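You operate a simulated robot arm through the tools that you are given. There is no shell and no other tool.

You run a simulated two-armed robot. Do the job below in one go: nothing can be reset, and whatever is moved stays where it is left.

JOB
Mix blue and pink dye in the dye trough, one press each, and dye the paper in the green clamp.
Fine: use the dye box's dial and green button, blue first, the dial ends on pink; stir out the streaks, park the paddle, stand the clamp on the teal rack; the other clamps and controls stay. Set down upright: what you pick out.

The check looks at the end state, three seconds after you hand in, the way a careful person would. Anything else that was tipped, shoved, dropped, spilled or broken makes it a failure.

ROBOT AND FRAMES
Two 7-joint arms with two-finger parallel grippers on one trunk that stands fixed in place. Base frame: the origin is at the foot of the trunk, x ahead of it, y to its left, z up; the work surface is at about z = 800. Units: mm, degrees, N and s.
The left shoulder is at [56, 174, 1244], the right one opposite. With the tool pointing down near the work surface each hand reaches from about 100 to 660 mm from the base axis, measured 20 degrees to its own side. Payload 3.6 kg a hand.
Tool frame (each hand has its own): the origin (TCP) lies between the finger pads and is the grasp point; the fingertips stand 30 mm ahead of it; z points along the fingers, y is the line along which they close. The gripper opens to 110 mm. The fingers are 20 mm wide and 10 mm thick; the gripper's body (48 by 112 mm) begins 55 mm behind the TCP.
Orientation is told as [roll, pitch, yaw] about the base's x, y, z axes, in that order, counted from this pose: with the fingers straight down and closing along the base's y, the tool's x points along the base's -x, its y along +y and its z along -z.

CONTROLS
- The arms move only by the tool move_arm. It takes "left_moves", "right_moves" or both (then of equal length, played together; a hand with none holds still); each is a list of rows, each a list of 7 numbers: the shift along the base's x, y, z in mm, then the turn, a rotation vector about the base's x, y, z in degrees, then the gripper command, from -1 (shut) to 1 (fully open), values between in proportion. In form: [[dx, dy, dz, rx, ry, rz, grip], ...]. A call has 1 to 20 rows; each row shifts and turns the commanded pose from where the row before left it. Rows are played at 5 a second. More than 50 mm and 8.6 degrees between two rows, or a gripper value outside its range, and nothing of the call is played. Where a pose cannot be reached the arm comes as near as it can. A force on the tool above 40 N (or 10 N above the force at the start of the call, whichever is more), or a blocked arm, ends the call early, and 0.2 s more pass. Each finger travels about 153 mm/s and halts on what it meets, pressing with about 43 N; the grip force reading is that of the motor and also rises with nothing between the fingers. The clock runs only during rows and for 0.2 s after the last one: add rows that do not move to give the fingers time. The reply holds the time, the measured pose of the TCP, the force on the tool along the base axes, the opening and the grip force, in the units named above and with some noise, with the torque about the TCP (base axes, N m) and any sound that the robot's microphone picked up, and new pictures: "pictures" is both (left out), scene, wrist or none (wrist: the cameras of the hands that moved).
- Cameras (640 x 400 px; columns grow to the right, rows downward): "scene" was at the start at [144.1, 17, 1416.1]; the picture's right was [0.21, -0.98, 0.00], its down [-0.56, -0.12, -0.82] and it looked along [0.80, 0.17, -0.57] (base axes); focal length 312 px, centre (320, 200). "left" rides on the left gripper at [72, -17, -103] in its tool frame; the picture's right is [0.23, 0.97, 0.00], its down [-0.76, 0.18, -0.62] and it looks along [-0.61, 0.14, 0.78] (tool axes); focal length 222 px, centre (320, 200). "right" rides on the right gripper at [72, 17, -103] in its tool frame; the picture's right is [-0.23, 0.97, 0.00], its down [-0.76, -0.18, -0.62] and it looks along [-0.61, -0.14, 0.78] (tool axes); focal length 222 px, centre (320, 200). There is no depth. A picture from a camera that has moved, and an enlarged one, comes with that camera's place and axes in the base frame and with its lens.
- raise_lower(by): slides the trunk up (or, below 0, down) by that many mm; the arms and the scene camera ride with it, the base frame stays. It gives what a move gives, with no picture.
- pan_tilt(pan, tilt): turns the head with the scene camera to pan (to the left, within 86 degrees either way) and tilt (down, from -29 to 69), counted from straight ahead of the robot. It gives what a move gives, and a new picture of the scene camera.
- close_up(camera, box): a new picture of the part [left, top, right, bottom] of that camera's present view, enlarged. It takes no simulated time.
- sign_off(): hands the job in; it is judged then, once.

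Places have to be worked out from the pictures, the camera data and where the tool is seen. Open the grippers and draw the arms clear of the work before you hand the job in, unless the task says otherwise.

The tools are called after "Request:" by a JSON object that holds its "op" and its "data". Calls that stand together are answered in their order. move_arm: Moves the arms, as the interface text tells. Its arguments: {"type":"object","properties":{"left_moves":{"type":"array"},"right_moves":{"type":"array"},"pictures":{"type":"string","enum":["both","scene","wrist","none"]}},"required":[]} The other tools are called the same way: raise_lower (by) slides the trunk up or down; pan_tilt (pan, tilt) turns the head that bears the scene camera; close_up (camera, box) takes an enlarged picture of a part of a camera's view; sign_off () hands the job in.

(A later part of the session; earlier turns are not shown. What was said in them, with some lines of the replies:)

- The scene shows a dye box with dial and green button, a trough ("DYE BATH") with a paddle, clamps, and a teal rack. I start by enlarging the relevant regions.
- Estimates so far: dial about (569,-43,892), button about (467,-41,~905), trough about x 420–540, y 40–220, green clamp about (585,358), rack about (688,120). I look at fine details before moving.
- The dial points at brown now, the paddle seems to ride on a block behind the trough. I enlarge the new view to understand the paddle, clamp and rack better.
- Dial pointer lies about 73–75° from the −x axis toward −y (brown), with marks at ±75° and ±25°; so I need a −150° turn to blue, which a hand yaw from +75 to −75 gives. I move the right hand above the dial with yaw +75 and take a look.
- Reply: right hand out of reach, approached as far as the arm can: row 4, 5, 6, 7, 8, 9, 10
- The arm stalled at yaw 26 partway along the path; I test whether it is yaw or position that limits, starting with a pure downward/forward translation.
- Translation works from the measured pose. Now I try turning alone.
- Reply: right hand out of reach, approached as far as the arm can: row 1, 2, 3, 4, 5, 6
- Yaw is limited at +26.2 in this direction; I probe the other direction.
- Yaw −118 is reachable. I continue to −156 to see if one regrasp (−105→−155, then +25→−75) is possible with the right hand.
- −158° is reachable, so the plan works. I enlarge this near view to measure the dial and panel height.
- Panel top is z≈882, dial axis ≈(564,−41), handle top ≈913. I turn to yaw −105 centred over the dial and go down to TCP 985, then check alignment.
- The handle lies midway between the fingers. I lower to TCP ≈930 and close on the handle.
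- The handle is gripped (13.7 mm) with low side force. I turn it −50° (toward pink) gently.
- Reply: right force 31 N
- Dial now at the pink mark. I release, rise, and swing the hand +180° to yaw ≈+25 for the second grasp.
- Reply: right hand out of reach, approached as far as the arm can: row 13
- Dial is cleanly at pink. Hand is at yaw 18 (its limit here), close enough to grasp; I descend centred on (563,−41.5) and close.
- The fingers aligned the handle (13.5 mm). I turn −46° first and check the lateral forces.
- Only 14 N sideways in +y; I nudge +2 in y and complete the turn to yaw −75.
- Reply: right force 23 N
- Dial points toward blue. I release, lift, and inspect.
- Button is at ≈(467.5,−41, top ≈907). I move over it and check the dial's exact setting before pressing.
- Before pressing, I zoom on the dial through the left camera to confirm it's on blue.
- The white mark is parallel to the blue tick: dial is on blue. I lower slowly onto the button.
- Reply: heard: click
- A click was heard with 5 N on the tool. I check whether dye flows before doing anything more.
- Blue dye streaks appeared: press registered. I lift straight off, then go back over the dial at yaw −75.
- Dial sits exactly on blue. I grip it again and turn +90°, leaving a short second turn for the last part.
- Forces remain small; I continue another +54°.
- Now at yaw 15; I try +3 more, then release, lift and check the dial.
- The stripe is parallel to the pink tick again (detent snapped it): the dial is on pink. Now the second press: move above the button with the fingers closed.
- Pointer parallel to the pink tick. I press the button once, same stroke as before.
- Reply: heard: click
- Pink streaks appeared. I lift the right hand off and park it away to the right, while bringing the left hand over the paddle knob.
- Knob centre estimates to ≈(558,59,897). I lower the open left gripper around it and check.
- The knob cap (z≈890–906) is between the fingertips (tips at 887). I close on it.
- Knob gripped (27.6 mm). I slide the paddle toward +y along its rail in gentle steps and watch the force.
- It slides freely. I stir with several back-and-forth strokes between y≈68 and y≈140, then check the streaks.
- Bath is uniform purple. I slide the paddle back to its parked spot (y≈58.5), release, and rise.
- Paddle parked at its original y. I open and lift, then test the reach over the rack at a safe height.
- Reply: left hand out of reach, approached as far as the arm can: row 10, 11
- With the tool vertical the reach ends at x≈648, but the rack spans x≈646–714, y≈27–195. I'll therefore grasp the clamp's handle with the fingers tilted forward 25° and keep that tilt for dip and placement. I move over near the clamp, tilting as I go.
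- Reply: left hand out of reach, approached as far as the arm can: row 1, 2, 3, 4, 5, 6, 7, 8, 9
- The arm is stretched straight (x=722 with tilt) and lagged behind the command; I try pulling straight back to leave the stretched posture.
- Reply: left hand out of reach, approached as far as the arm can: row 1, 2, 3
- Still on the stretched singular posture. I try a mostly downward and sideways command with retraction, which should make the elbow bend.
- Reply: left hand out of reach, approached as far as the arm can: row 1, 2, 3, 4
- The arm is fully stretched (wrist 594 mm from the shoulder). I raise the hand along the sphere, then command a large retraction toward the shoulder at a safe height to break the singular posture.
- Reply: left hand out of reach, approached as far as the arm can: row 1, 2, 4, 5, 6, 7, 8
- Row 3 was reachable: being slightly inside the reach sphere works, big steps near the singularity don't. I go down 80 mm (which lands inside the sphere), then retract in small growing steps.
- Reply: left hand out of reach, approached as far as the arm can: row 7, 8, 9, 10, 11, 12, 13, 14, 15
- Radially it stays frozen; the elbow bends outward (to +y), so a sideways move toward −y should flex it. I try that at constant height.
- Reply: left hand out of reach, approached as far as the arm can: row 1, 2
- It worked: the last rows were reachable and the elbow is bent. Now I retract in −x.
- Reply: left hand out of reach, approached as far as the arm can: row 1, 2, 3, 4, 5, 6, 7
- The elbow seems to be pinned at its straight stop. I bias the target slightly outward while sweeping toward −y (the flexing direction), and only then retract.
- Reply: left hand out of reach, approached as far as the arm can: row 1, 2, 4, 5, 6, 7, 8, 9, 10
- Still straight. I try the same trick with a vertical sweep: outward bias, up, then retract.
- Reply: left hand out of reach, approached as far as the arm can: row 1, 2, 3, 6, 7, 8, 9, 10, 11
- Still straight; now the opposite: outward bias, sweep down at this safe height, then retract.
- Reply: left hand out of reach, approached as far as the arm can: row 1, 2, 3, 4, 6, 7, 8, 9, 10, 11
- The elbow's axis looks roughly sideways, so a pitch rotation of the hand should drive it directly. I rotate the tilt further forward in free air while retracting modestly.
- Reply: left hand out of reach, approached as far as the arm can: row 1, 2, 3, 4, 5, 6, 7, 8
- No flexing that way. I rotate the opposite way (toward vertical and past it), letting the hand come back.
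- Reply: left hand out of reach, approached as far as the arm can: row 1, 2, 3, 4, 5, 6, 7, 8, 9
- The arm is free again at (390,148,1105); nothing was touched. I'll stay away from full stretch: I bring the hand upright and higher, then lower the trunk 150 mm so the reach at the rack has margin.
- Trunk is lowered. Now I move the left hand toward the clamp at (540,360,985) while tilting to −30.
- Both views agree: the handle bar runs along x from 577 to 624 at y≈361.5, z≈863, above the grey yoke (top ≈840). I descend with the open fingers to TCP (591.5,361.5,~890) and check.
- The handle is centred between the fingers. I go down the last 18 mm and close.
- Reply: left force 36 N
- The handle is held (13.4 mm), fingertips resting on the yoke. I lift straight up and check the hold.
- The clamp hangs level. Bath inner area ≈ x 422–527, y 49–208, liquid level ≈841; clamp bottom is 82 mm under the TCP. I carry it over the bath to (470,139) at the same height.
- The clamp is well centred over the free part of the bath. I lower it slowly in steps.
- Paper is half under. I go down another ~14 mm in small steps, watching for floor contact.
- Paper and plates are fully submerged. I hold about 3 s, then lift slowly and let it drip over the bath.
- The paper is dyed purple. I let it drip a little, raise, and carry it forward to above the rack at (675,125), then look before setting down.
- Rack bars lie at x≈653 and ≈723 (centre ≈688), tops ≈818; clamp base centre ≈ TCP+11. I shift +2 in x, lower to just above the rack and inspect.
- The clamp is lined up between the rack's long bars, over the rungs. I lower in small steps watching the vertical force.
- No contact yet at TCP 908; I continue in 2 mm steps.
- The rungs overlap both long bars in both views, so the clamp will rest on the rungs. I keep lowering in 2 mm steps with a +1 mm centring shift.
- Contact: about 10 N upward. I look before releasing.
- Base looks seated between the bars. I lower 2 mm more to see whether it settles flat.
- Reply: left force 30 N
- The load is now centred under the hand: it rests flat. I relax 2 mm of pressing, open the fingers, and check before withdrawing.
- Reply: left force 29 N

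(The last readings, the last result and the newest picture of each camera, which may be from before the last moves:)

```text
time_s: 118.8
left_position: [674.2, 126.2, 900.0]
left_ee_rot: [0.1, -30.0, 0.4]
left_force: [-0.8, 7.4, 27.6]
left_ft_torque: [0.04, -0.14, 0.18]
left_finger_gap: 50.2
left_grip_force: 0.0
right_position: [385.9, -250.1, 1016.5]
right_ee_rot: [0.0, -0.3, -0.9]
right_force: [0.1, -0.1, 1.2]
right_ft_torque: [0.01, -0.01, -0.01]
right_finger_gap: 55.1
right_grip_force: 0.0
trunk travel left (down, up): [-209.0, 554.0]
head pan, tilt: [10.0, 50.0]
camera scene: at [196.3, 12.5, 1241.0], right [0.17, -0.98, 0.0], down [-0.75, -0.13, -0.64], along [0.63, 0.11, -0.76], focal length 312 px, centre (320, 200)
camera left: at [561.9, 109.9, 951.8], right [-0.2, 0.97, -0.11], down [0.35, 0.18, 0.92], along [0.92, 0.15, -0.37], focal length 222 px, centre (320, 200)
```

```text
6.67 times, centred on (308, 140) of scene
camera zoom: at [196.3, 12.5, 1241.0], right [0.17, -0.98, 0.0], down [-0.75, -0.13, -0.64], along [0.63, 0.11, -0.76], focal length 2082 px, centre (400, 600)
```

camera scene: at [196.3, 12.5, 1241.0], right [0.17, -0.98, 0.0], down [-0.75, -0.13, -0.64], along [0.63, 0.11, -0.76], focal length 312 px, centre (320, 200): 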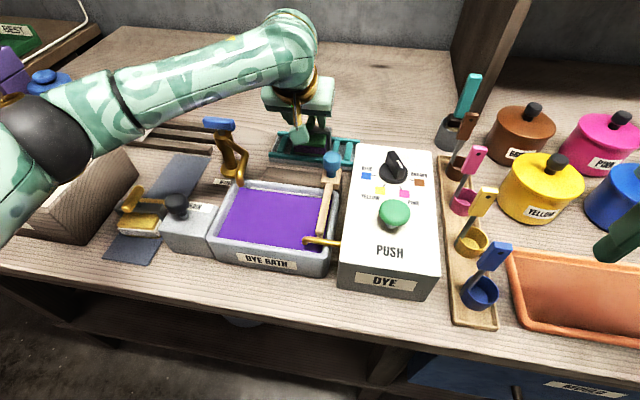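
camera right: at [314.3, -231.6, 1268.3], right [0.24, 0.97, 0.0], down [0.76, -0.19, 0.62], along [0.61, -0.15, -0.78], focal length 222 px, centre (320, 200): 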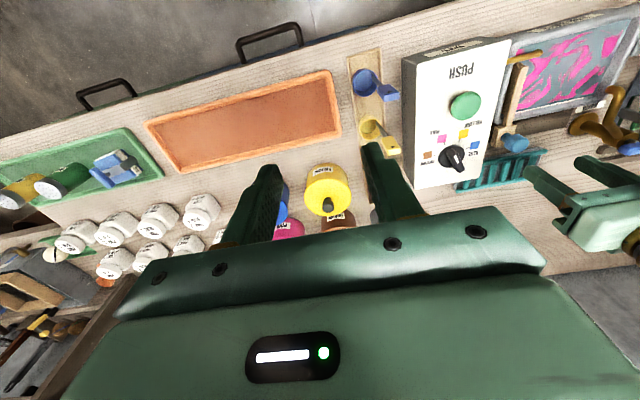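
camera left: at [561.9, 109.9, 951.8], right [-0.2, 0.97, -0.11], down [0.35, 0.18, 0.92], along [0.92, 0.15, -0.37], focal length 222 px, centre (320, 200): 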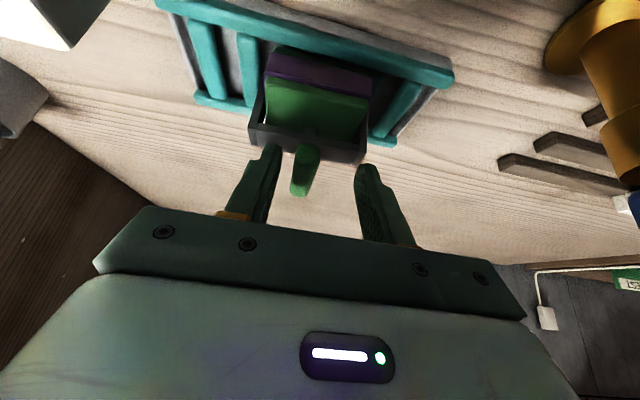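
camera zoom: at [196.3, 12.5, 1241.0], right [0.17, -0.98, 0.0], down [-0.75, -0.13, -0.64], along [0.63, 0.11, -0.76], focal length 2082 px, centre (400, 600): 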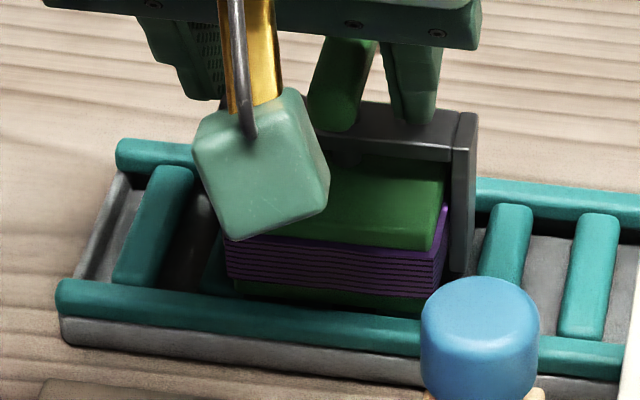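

Fingers are open but the tips still press on the yoke (27 N) and the clamp slid ~11 mm in −y, still upright on the rack. I rise gently to unload it.

Request:
{"op": "move_arm", "data": {"left_moves": [[0, 0, 2, 0, 0, 0, -0.05], [0, 0, 2, 0, 0, 0, -0.05], [0, 0, 2, 0, 0, 0, -0.05], [0, 0, 3, 0, 0, 0, -0.05], [0, 0, 3, 0, 0, 0, -0.05], [0, 0, 0, 0, 0, 0, -0.05]]}}

Request:
{"op": "close_up", "data": {"camera": "left", "box": [220, 20, 420, 145]}}

Request:
{"op": "close_up", "data": {"camera": "scene", "box": [260, 110, 356, 170]}}

```text
time_s: 120.2
left_position: [676.5, 125.4, 909.9]
left_ee_rot: [0.1, -29.8, 0.5]
left_force: [0.4, -0.9, -0.2]
left_ft_torque: [-0.01, 0.01, -0.04]
left_finger_gap: 52.2
left_grip_force: 0.0
right_position: [386.7, -249.3, 1016.1]
right_ee_rot: [0.0, 0.1, -0.7]
right_force: [-0.6, 0.1, 0.4]
right_ft_torque: [0.02, -0.01, 0.01]
right_finger_gap: 54.9
right_grip_force: 0.0
trunk travel left (down, up): [-209.0, 554.0]
head pan, tilt: [10.0, 50.0]
camera scene: at [199.2, 12.0, 1240.4], right [0.17, -0.98, 0.0], down [-0.75, -0.13, -0.64], along [0.63, 0.11, -0.77], focal length 312 px, centre (320, 200)
camera left: at [563.9, 109.6, 962.2], right [-0.2, 0.97, -0.11], down [0.35, 0.18, 0.92], along [0.91, 0.15, -0.38], focal length 222 px, centre (320, 200)
```

scene: 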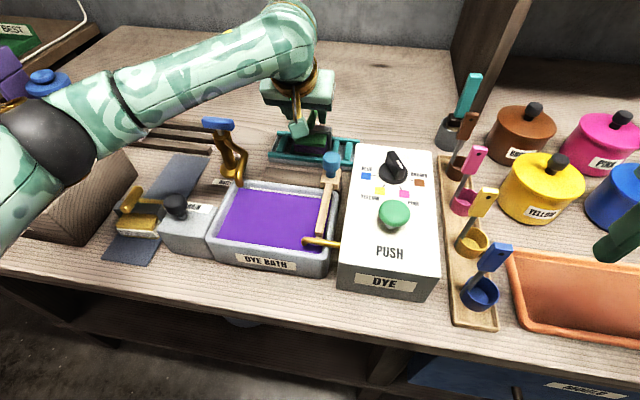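
left: 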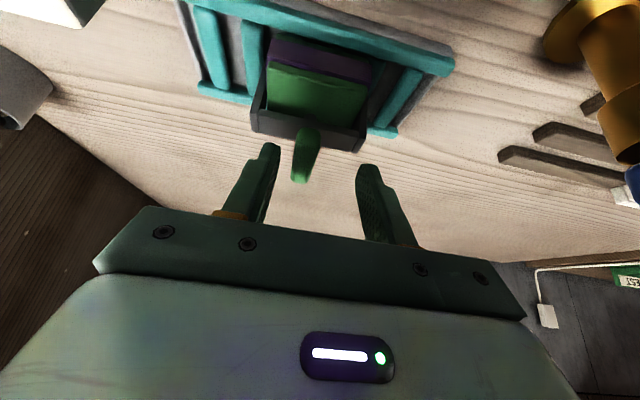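

```text
3.20 times, centred on (320, 82) of left
camera zoom: at [563.9, 109.6, 962.2], right [-0.2, 0.97, -0.11], down [0.35, 0.18, 0.92], along [0.91, 0.15, -0.38], focal length 711 px, centre (320, 576)
```

zoom: 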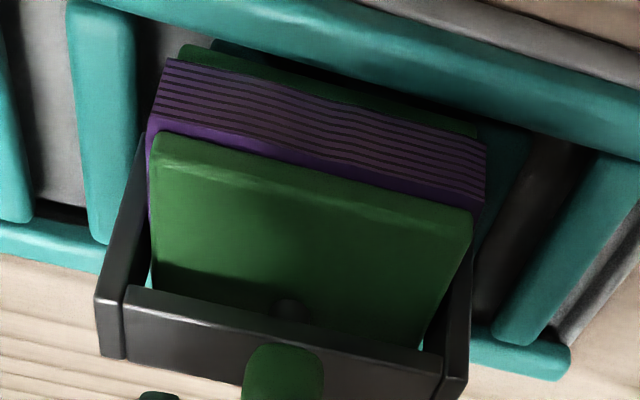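

```text
6.67 times, centred on (308, 140) of scene
camera zoom: at [199.2, 12.0, 1240.4], right [0.17, -0.98, 0.0], down [-0.75, -0.13, -0.64], along [0.63, 0.11, -0.77], focal length 2082 px, centre (400, 600)
```

zoom: 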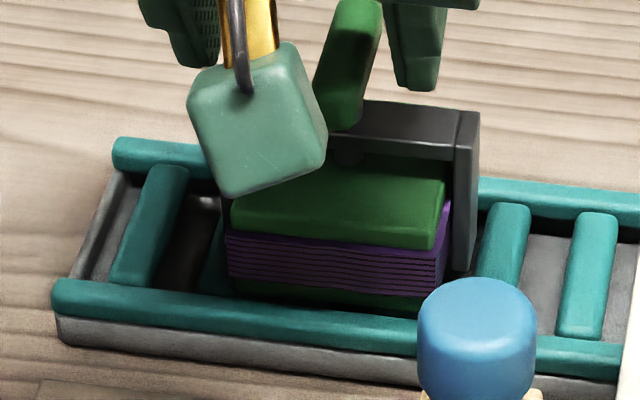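

The clamp stands free and upright on the rack. I raise straight up, then withdraw the left arm back and away.

Request:
{"op": "move_arm", "data": {"left_moves": [[0, -4, 10, 0, 0, 0, -0.05], [0, -4, 20, 0, 0, 0, -0.05], [0, 0, 30, 0, 0, 0, 0], [0, 0, 40, 0, 0, 0, 0], [-10, 0, 30, 0, 0, 0, 0], [-30, 10, 10, 0, 3, 0, 0], [-30, 15, 10, 0, 3, 0, 0], [-35, 15, 10, 0, 3, 0, 0], [-40, 15, 10, 0, 3, 0, 0], [-40, 20, 0, 0, 3, 0, 0], [-40, 20, 0, 0, 3, 0, 0.3], [-30, 20, 0, 0, 3, 0, 0.6], [-20, 20, 0, 0, 3, 0, 1], [0, 20, 0, 0, 3, 0, 1], [0, 0, 0, 0, 0, 0, 1]]}}

Request:
{"op": "close_up", "data": {"camera": "scene", "box": [200, 110, 440, 290]}}

Request:
{"op": "close_up", "data": {"camera": "scene", "box": [260, 110, 356, 170]}}

```text
time_s: 123.4
left_position: [401.7, 273.6, 1080.3]
left_ee_rot: [0.2, -2.9, 0.2]
left_force: [-0.4, 0.6, -0.1]
left_ft_torque: [0.0, 0.01, -0.01]
left_finger_gap: 109.8
left_grip_force: 0.0
right_position: [387.4, -251.4, 1015.1]
right_ee_rot: [-0.1, 0.0, -0.7]
right_force: [-0.5, -0.1, 0.0]
right_ft_torque: [0.0, 0.0, 0.0]
right_finger_gap: 54.7
right_grip_force: 0.1
trunk travel left (down, up): [-209.0, 554.0]
head pan, tilt: [10.0, 50.0]
camera scene: at [198.9, 11.9, 1240.5], right [0.17, -0.98, 0.0], down [-0.75, -0.13, -0.64], along [0.63, 0.11, -0.77], focal length 312 px, centre (320, 200)
camera left: at [324.5, 256.1, 1178.3], right [-0.23, 0.97, -0.01], down [0.73, 0.18, 0.66], along [0.64, 0.15, -0.75], focal length 222 px, centre (320, 200)
```

scene: 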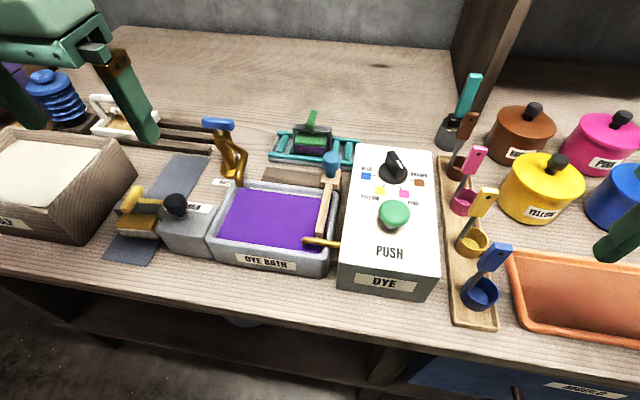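
left: 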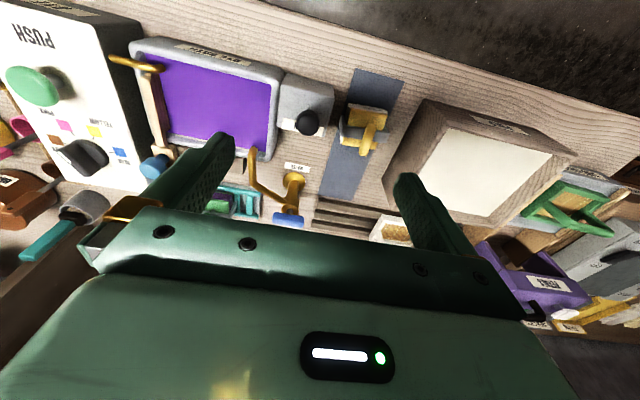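

```text
2.22 times, centred on (320, 200) of scene
camera zoom: at [198.9, 11.9, 1240.5], right [0.17, -0.98, 0.0], down [-0.75, -0.13, -0.64], along [0.63, 0.11, -0.77], focal length 694 px, centre (320, 200)
```

zoom: 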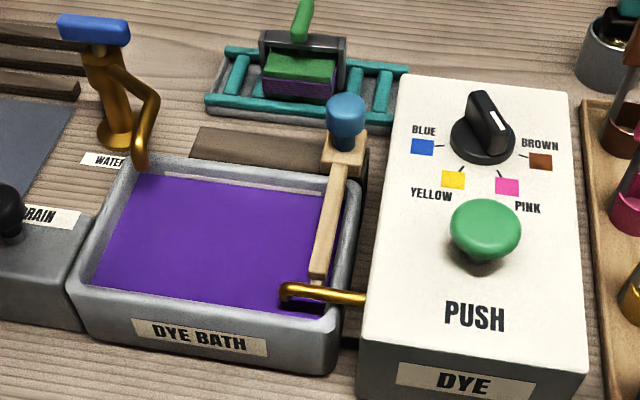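

```text
6.67 times, centred on (308, 140) of scene
camera zoom: at [198.9, 11.9, 1240.5], right [0.17, -0.98, 0.0], down [-0.75, -0.13, -0.64], along [0.63, 0.11, -0.77], focal length 2082 px, centre (400, 600)
```

zoom: 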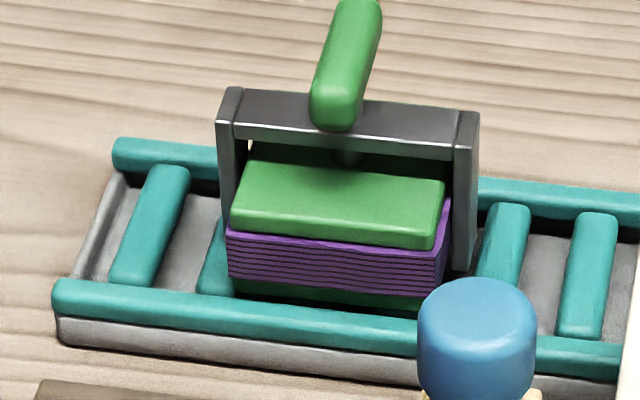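

The purple paper's clamp stands upright on the rack, paddle parked, dial on pink. I open the right gripper, raise the trunk back up to clear the arms, and take a last overview.

Request:
{"op": "raise_lower", "data": {"by": 150}}

Request:
{"op": "move_arm", "data": {"right_moves": [[0, 0, 0, 0, 0, 0, 1], [0, 0, 0, 0, 0, 0, 1], [0, 0, 0, 0, 0, 0, 1]], "left_moves": [[0, 0, 0, 0, 3, 0, 1], [0, 0, 0, 0, 0, 0, 1], [0, 0, 0, 0, 0, 0, 1]]}}

Request:
{"op": "close_up", "data": {"camera": "scene", "box": [240, 150, 420, 300]}}

Request:
{"op": "pan_tilt", "data": {"pan": 0, "tilt": 50}}

```text
time_s: 125.1
left_position: [403.7, 273.6, 1228.4]
left_ee_rot: [0.3, -2.8, 0.4]
left_force: [-0.1, -0.2, -0.6]
left_ft_torque: [0.03, 0.03, 0.02]
left_finger_gap: 109.9
left_grip_force: 0.1
right_position: [387.1, -250.8, 1164.1]
right_ee_rot: [0.1, 0.1, -0.8]
right_force: [-0.4, 0.4, -0.3]
right_ft_torque: [0.01, 0.03, -0.02]
right_finger_gap: 54.8
right_grip_force: 0.2
trunk travel left (down, up): [-359.0, 404.0]
head pan, tilt: [10.0, 50.0]
```

```text
time_s: 125.9
left_position: [402.0, 273.1, 1229.0]
left_ee_rot: [0.3, 0.2, 0.3]
left_force: [0.8, 0.8, 0.7]
left_ft_torque: [-0.02, -0.01, 0.0]
left_finger_gap: 110.0
left_grip_force: 0.1
right_position: [387.2, -250.7, 1165.9]
right_ee_rot: [0.0, 0.1, -0.9]
right_force: [0.3, -0.5, -0.6]
right_ft_torque: [0.01, 0.0, 0.0]
right_finger_gap: 109.9
right_grip_force: 0.1
trunk travel left (down, up): [-359.0, 404.0]
head pan, tilt: [10.0, 50.0]
camera scene: at [133.7, 12.1, 1394.3], right [0.17, -0.98, 0.0], down [-0.75, -0.13, -0.64], along [0.63, 0.11, -0.77], focal length 312 px, centre (320, 200)
camera right: at [315.8, -231.8, 1268.0], right [0.24, 0.97, 0.0], down [0.76, -0.19, 0.62], along [0.6, -0.15, -0.78], focal length 222 px, centre (320, 200)
camera left: at [331.2, 256.6, 1332.3], right [-0.23, 0.97, 0.01], down [0.76, 0.18, 0.62], along [0.6, 0.15, -0.78], focal length 222 px, centre (320, 200)
```

scene: 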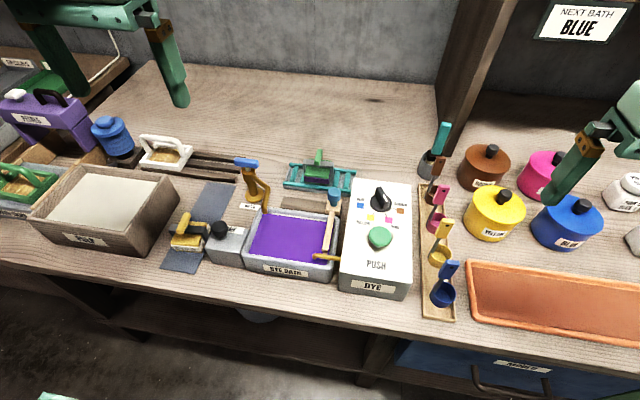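
right: 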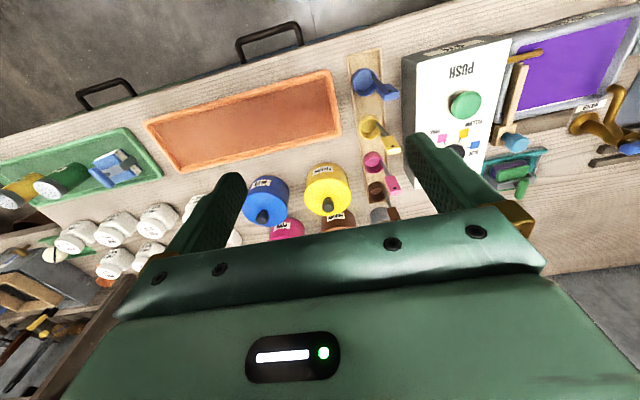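
left: 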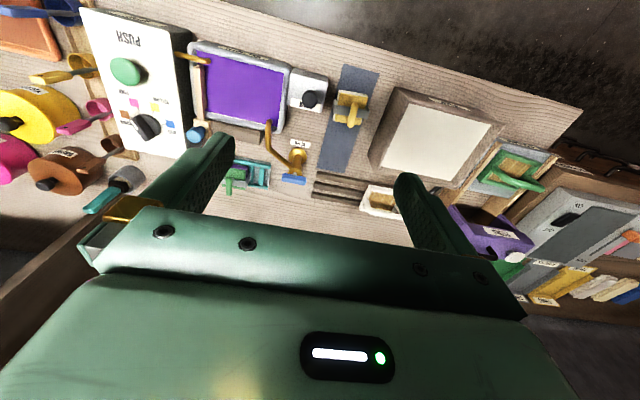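

```text
2.67 times, centred on (330, 225) of scene
camera zoom: at [133.7, 12.1, 1394.3], right [0.17, -0.98, 0.0], down [-0.75, -0.13, -0.64], along [0.63, 0.11, -0.77], focal length 833 px, centre (293, 133)
```

zoom: 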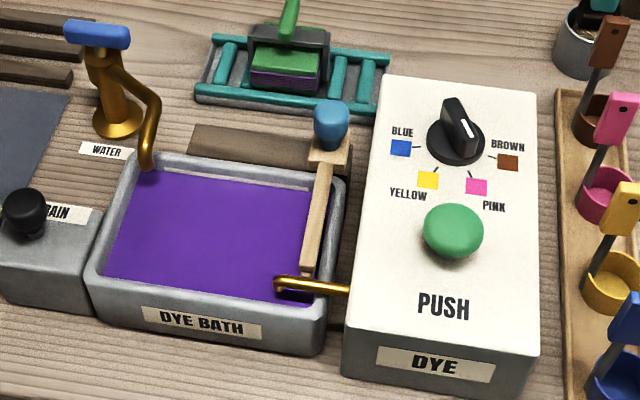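

```text
time_s: 126.7
left_position: [402.2, 272.6, 1230.5]
left_ee_rot: [0.2, 0.2, 0.3]
left_force: [-0.2, 0.3, 0.1]
left_ft_torque: [-0.02, 0.04, -0.01]
left_finger_gap: 110.0
left_grip_force: 0.2
right_position: [387.1, -250.7, 1165.1]
right_ee_rot: [0.0, -0.1, -0.7]
right_force: [0.1, 0.3, 0.0]
right_ft_torque: [-0.02, -0.01, -0.02]
right_finger_gap: 110.0
right_grip_force: 0.1
trunk travel left (down, up): [-359.0, 404.0]
head pan, tilt: [0.0, 50.0]
camera scene: at [134.8, -1.2, 1394.3], right [0.0, -1.0, 0.0], down [-0.77, 0.0, -0.64], along [0.64, 0.0, -0.77], focal length 312 px, centre (320, 200)
```

scene: 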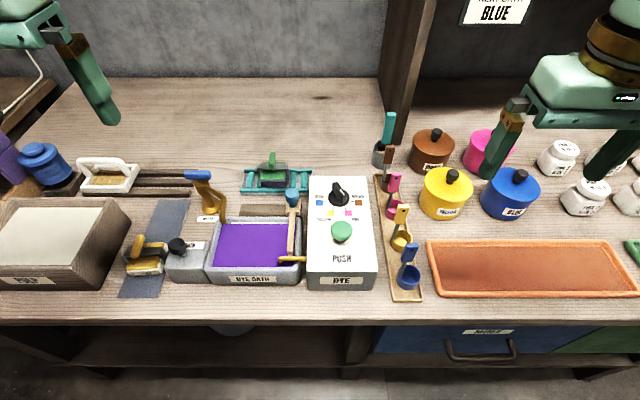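

The bath is uniform purple, the dial is on pink and the paddle is parked. The green clamp stands on the teal rack, everything else is where it was, and both grippers are open and clear. I hand in.

Request:
{"op": "sign_off", "data": {}}

```text
The job is handed in.
```

The paper in the green clamp is dyed purple, the clamp stands upright on the teal rack, and the job is handed in. I have not seen the judging result.

- **Dye:** one press on blue, then one on pink. Each press clicked and its streaks showed in the bath. The dial ends on pink.
- **Stirring:** a few strokes of the paddle turned the bath an even purple, and the paddle is back where it was parked.
- **Dip:** I held the clamp fully under for about 3 seconds, let it drip over the bath, then carried it to the rack.
- **Set-down slip:** when I opened the fingers, the clamp slid about 11 mm to the robot's right. It stayed upright on the rack.
- **Arm stretch:** mid-job the left arm locked fully stretched and took several moves in mid-air to free. No contact forces showed on it, and the pictures show nothing displaced.

In the last overview picture the other clamps and controls were where they started. Both grippers are open and the arms are clear.
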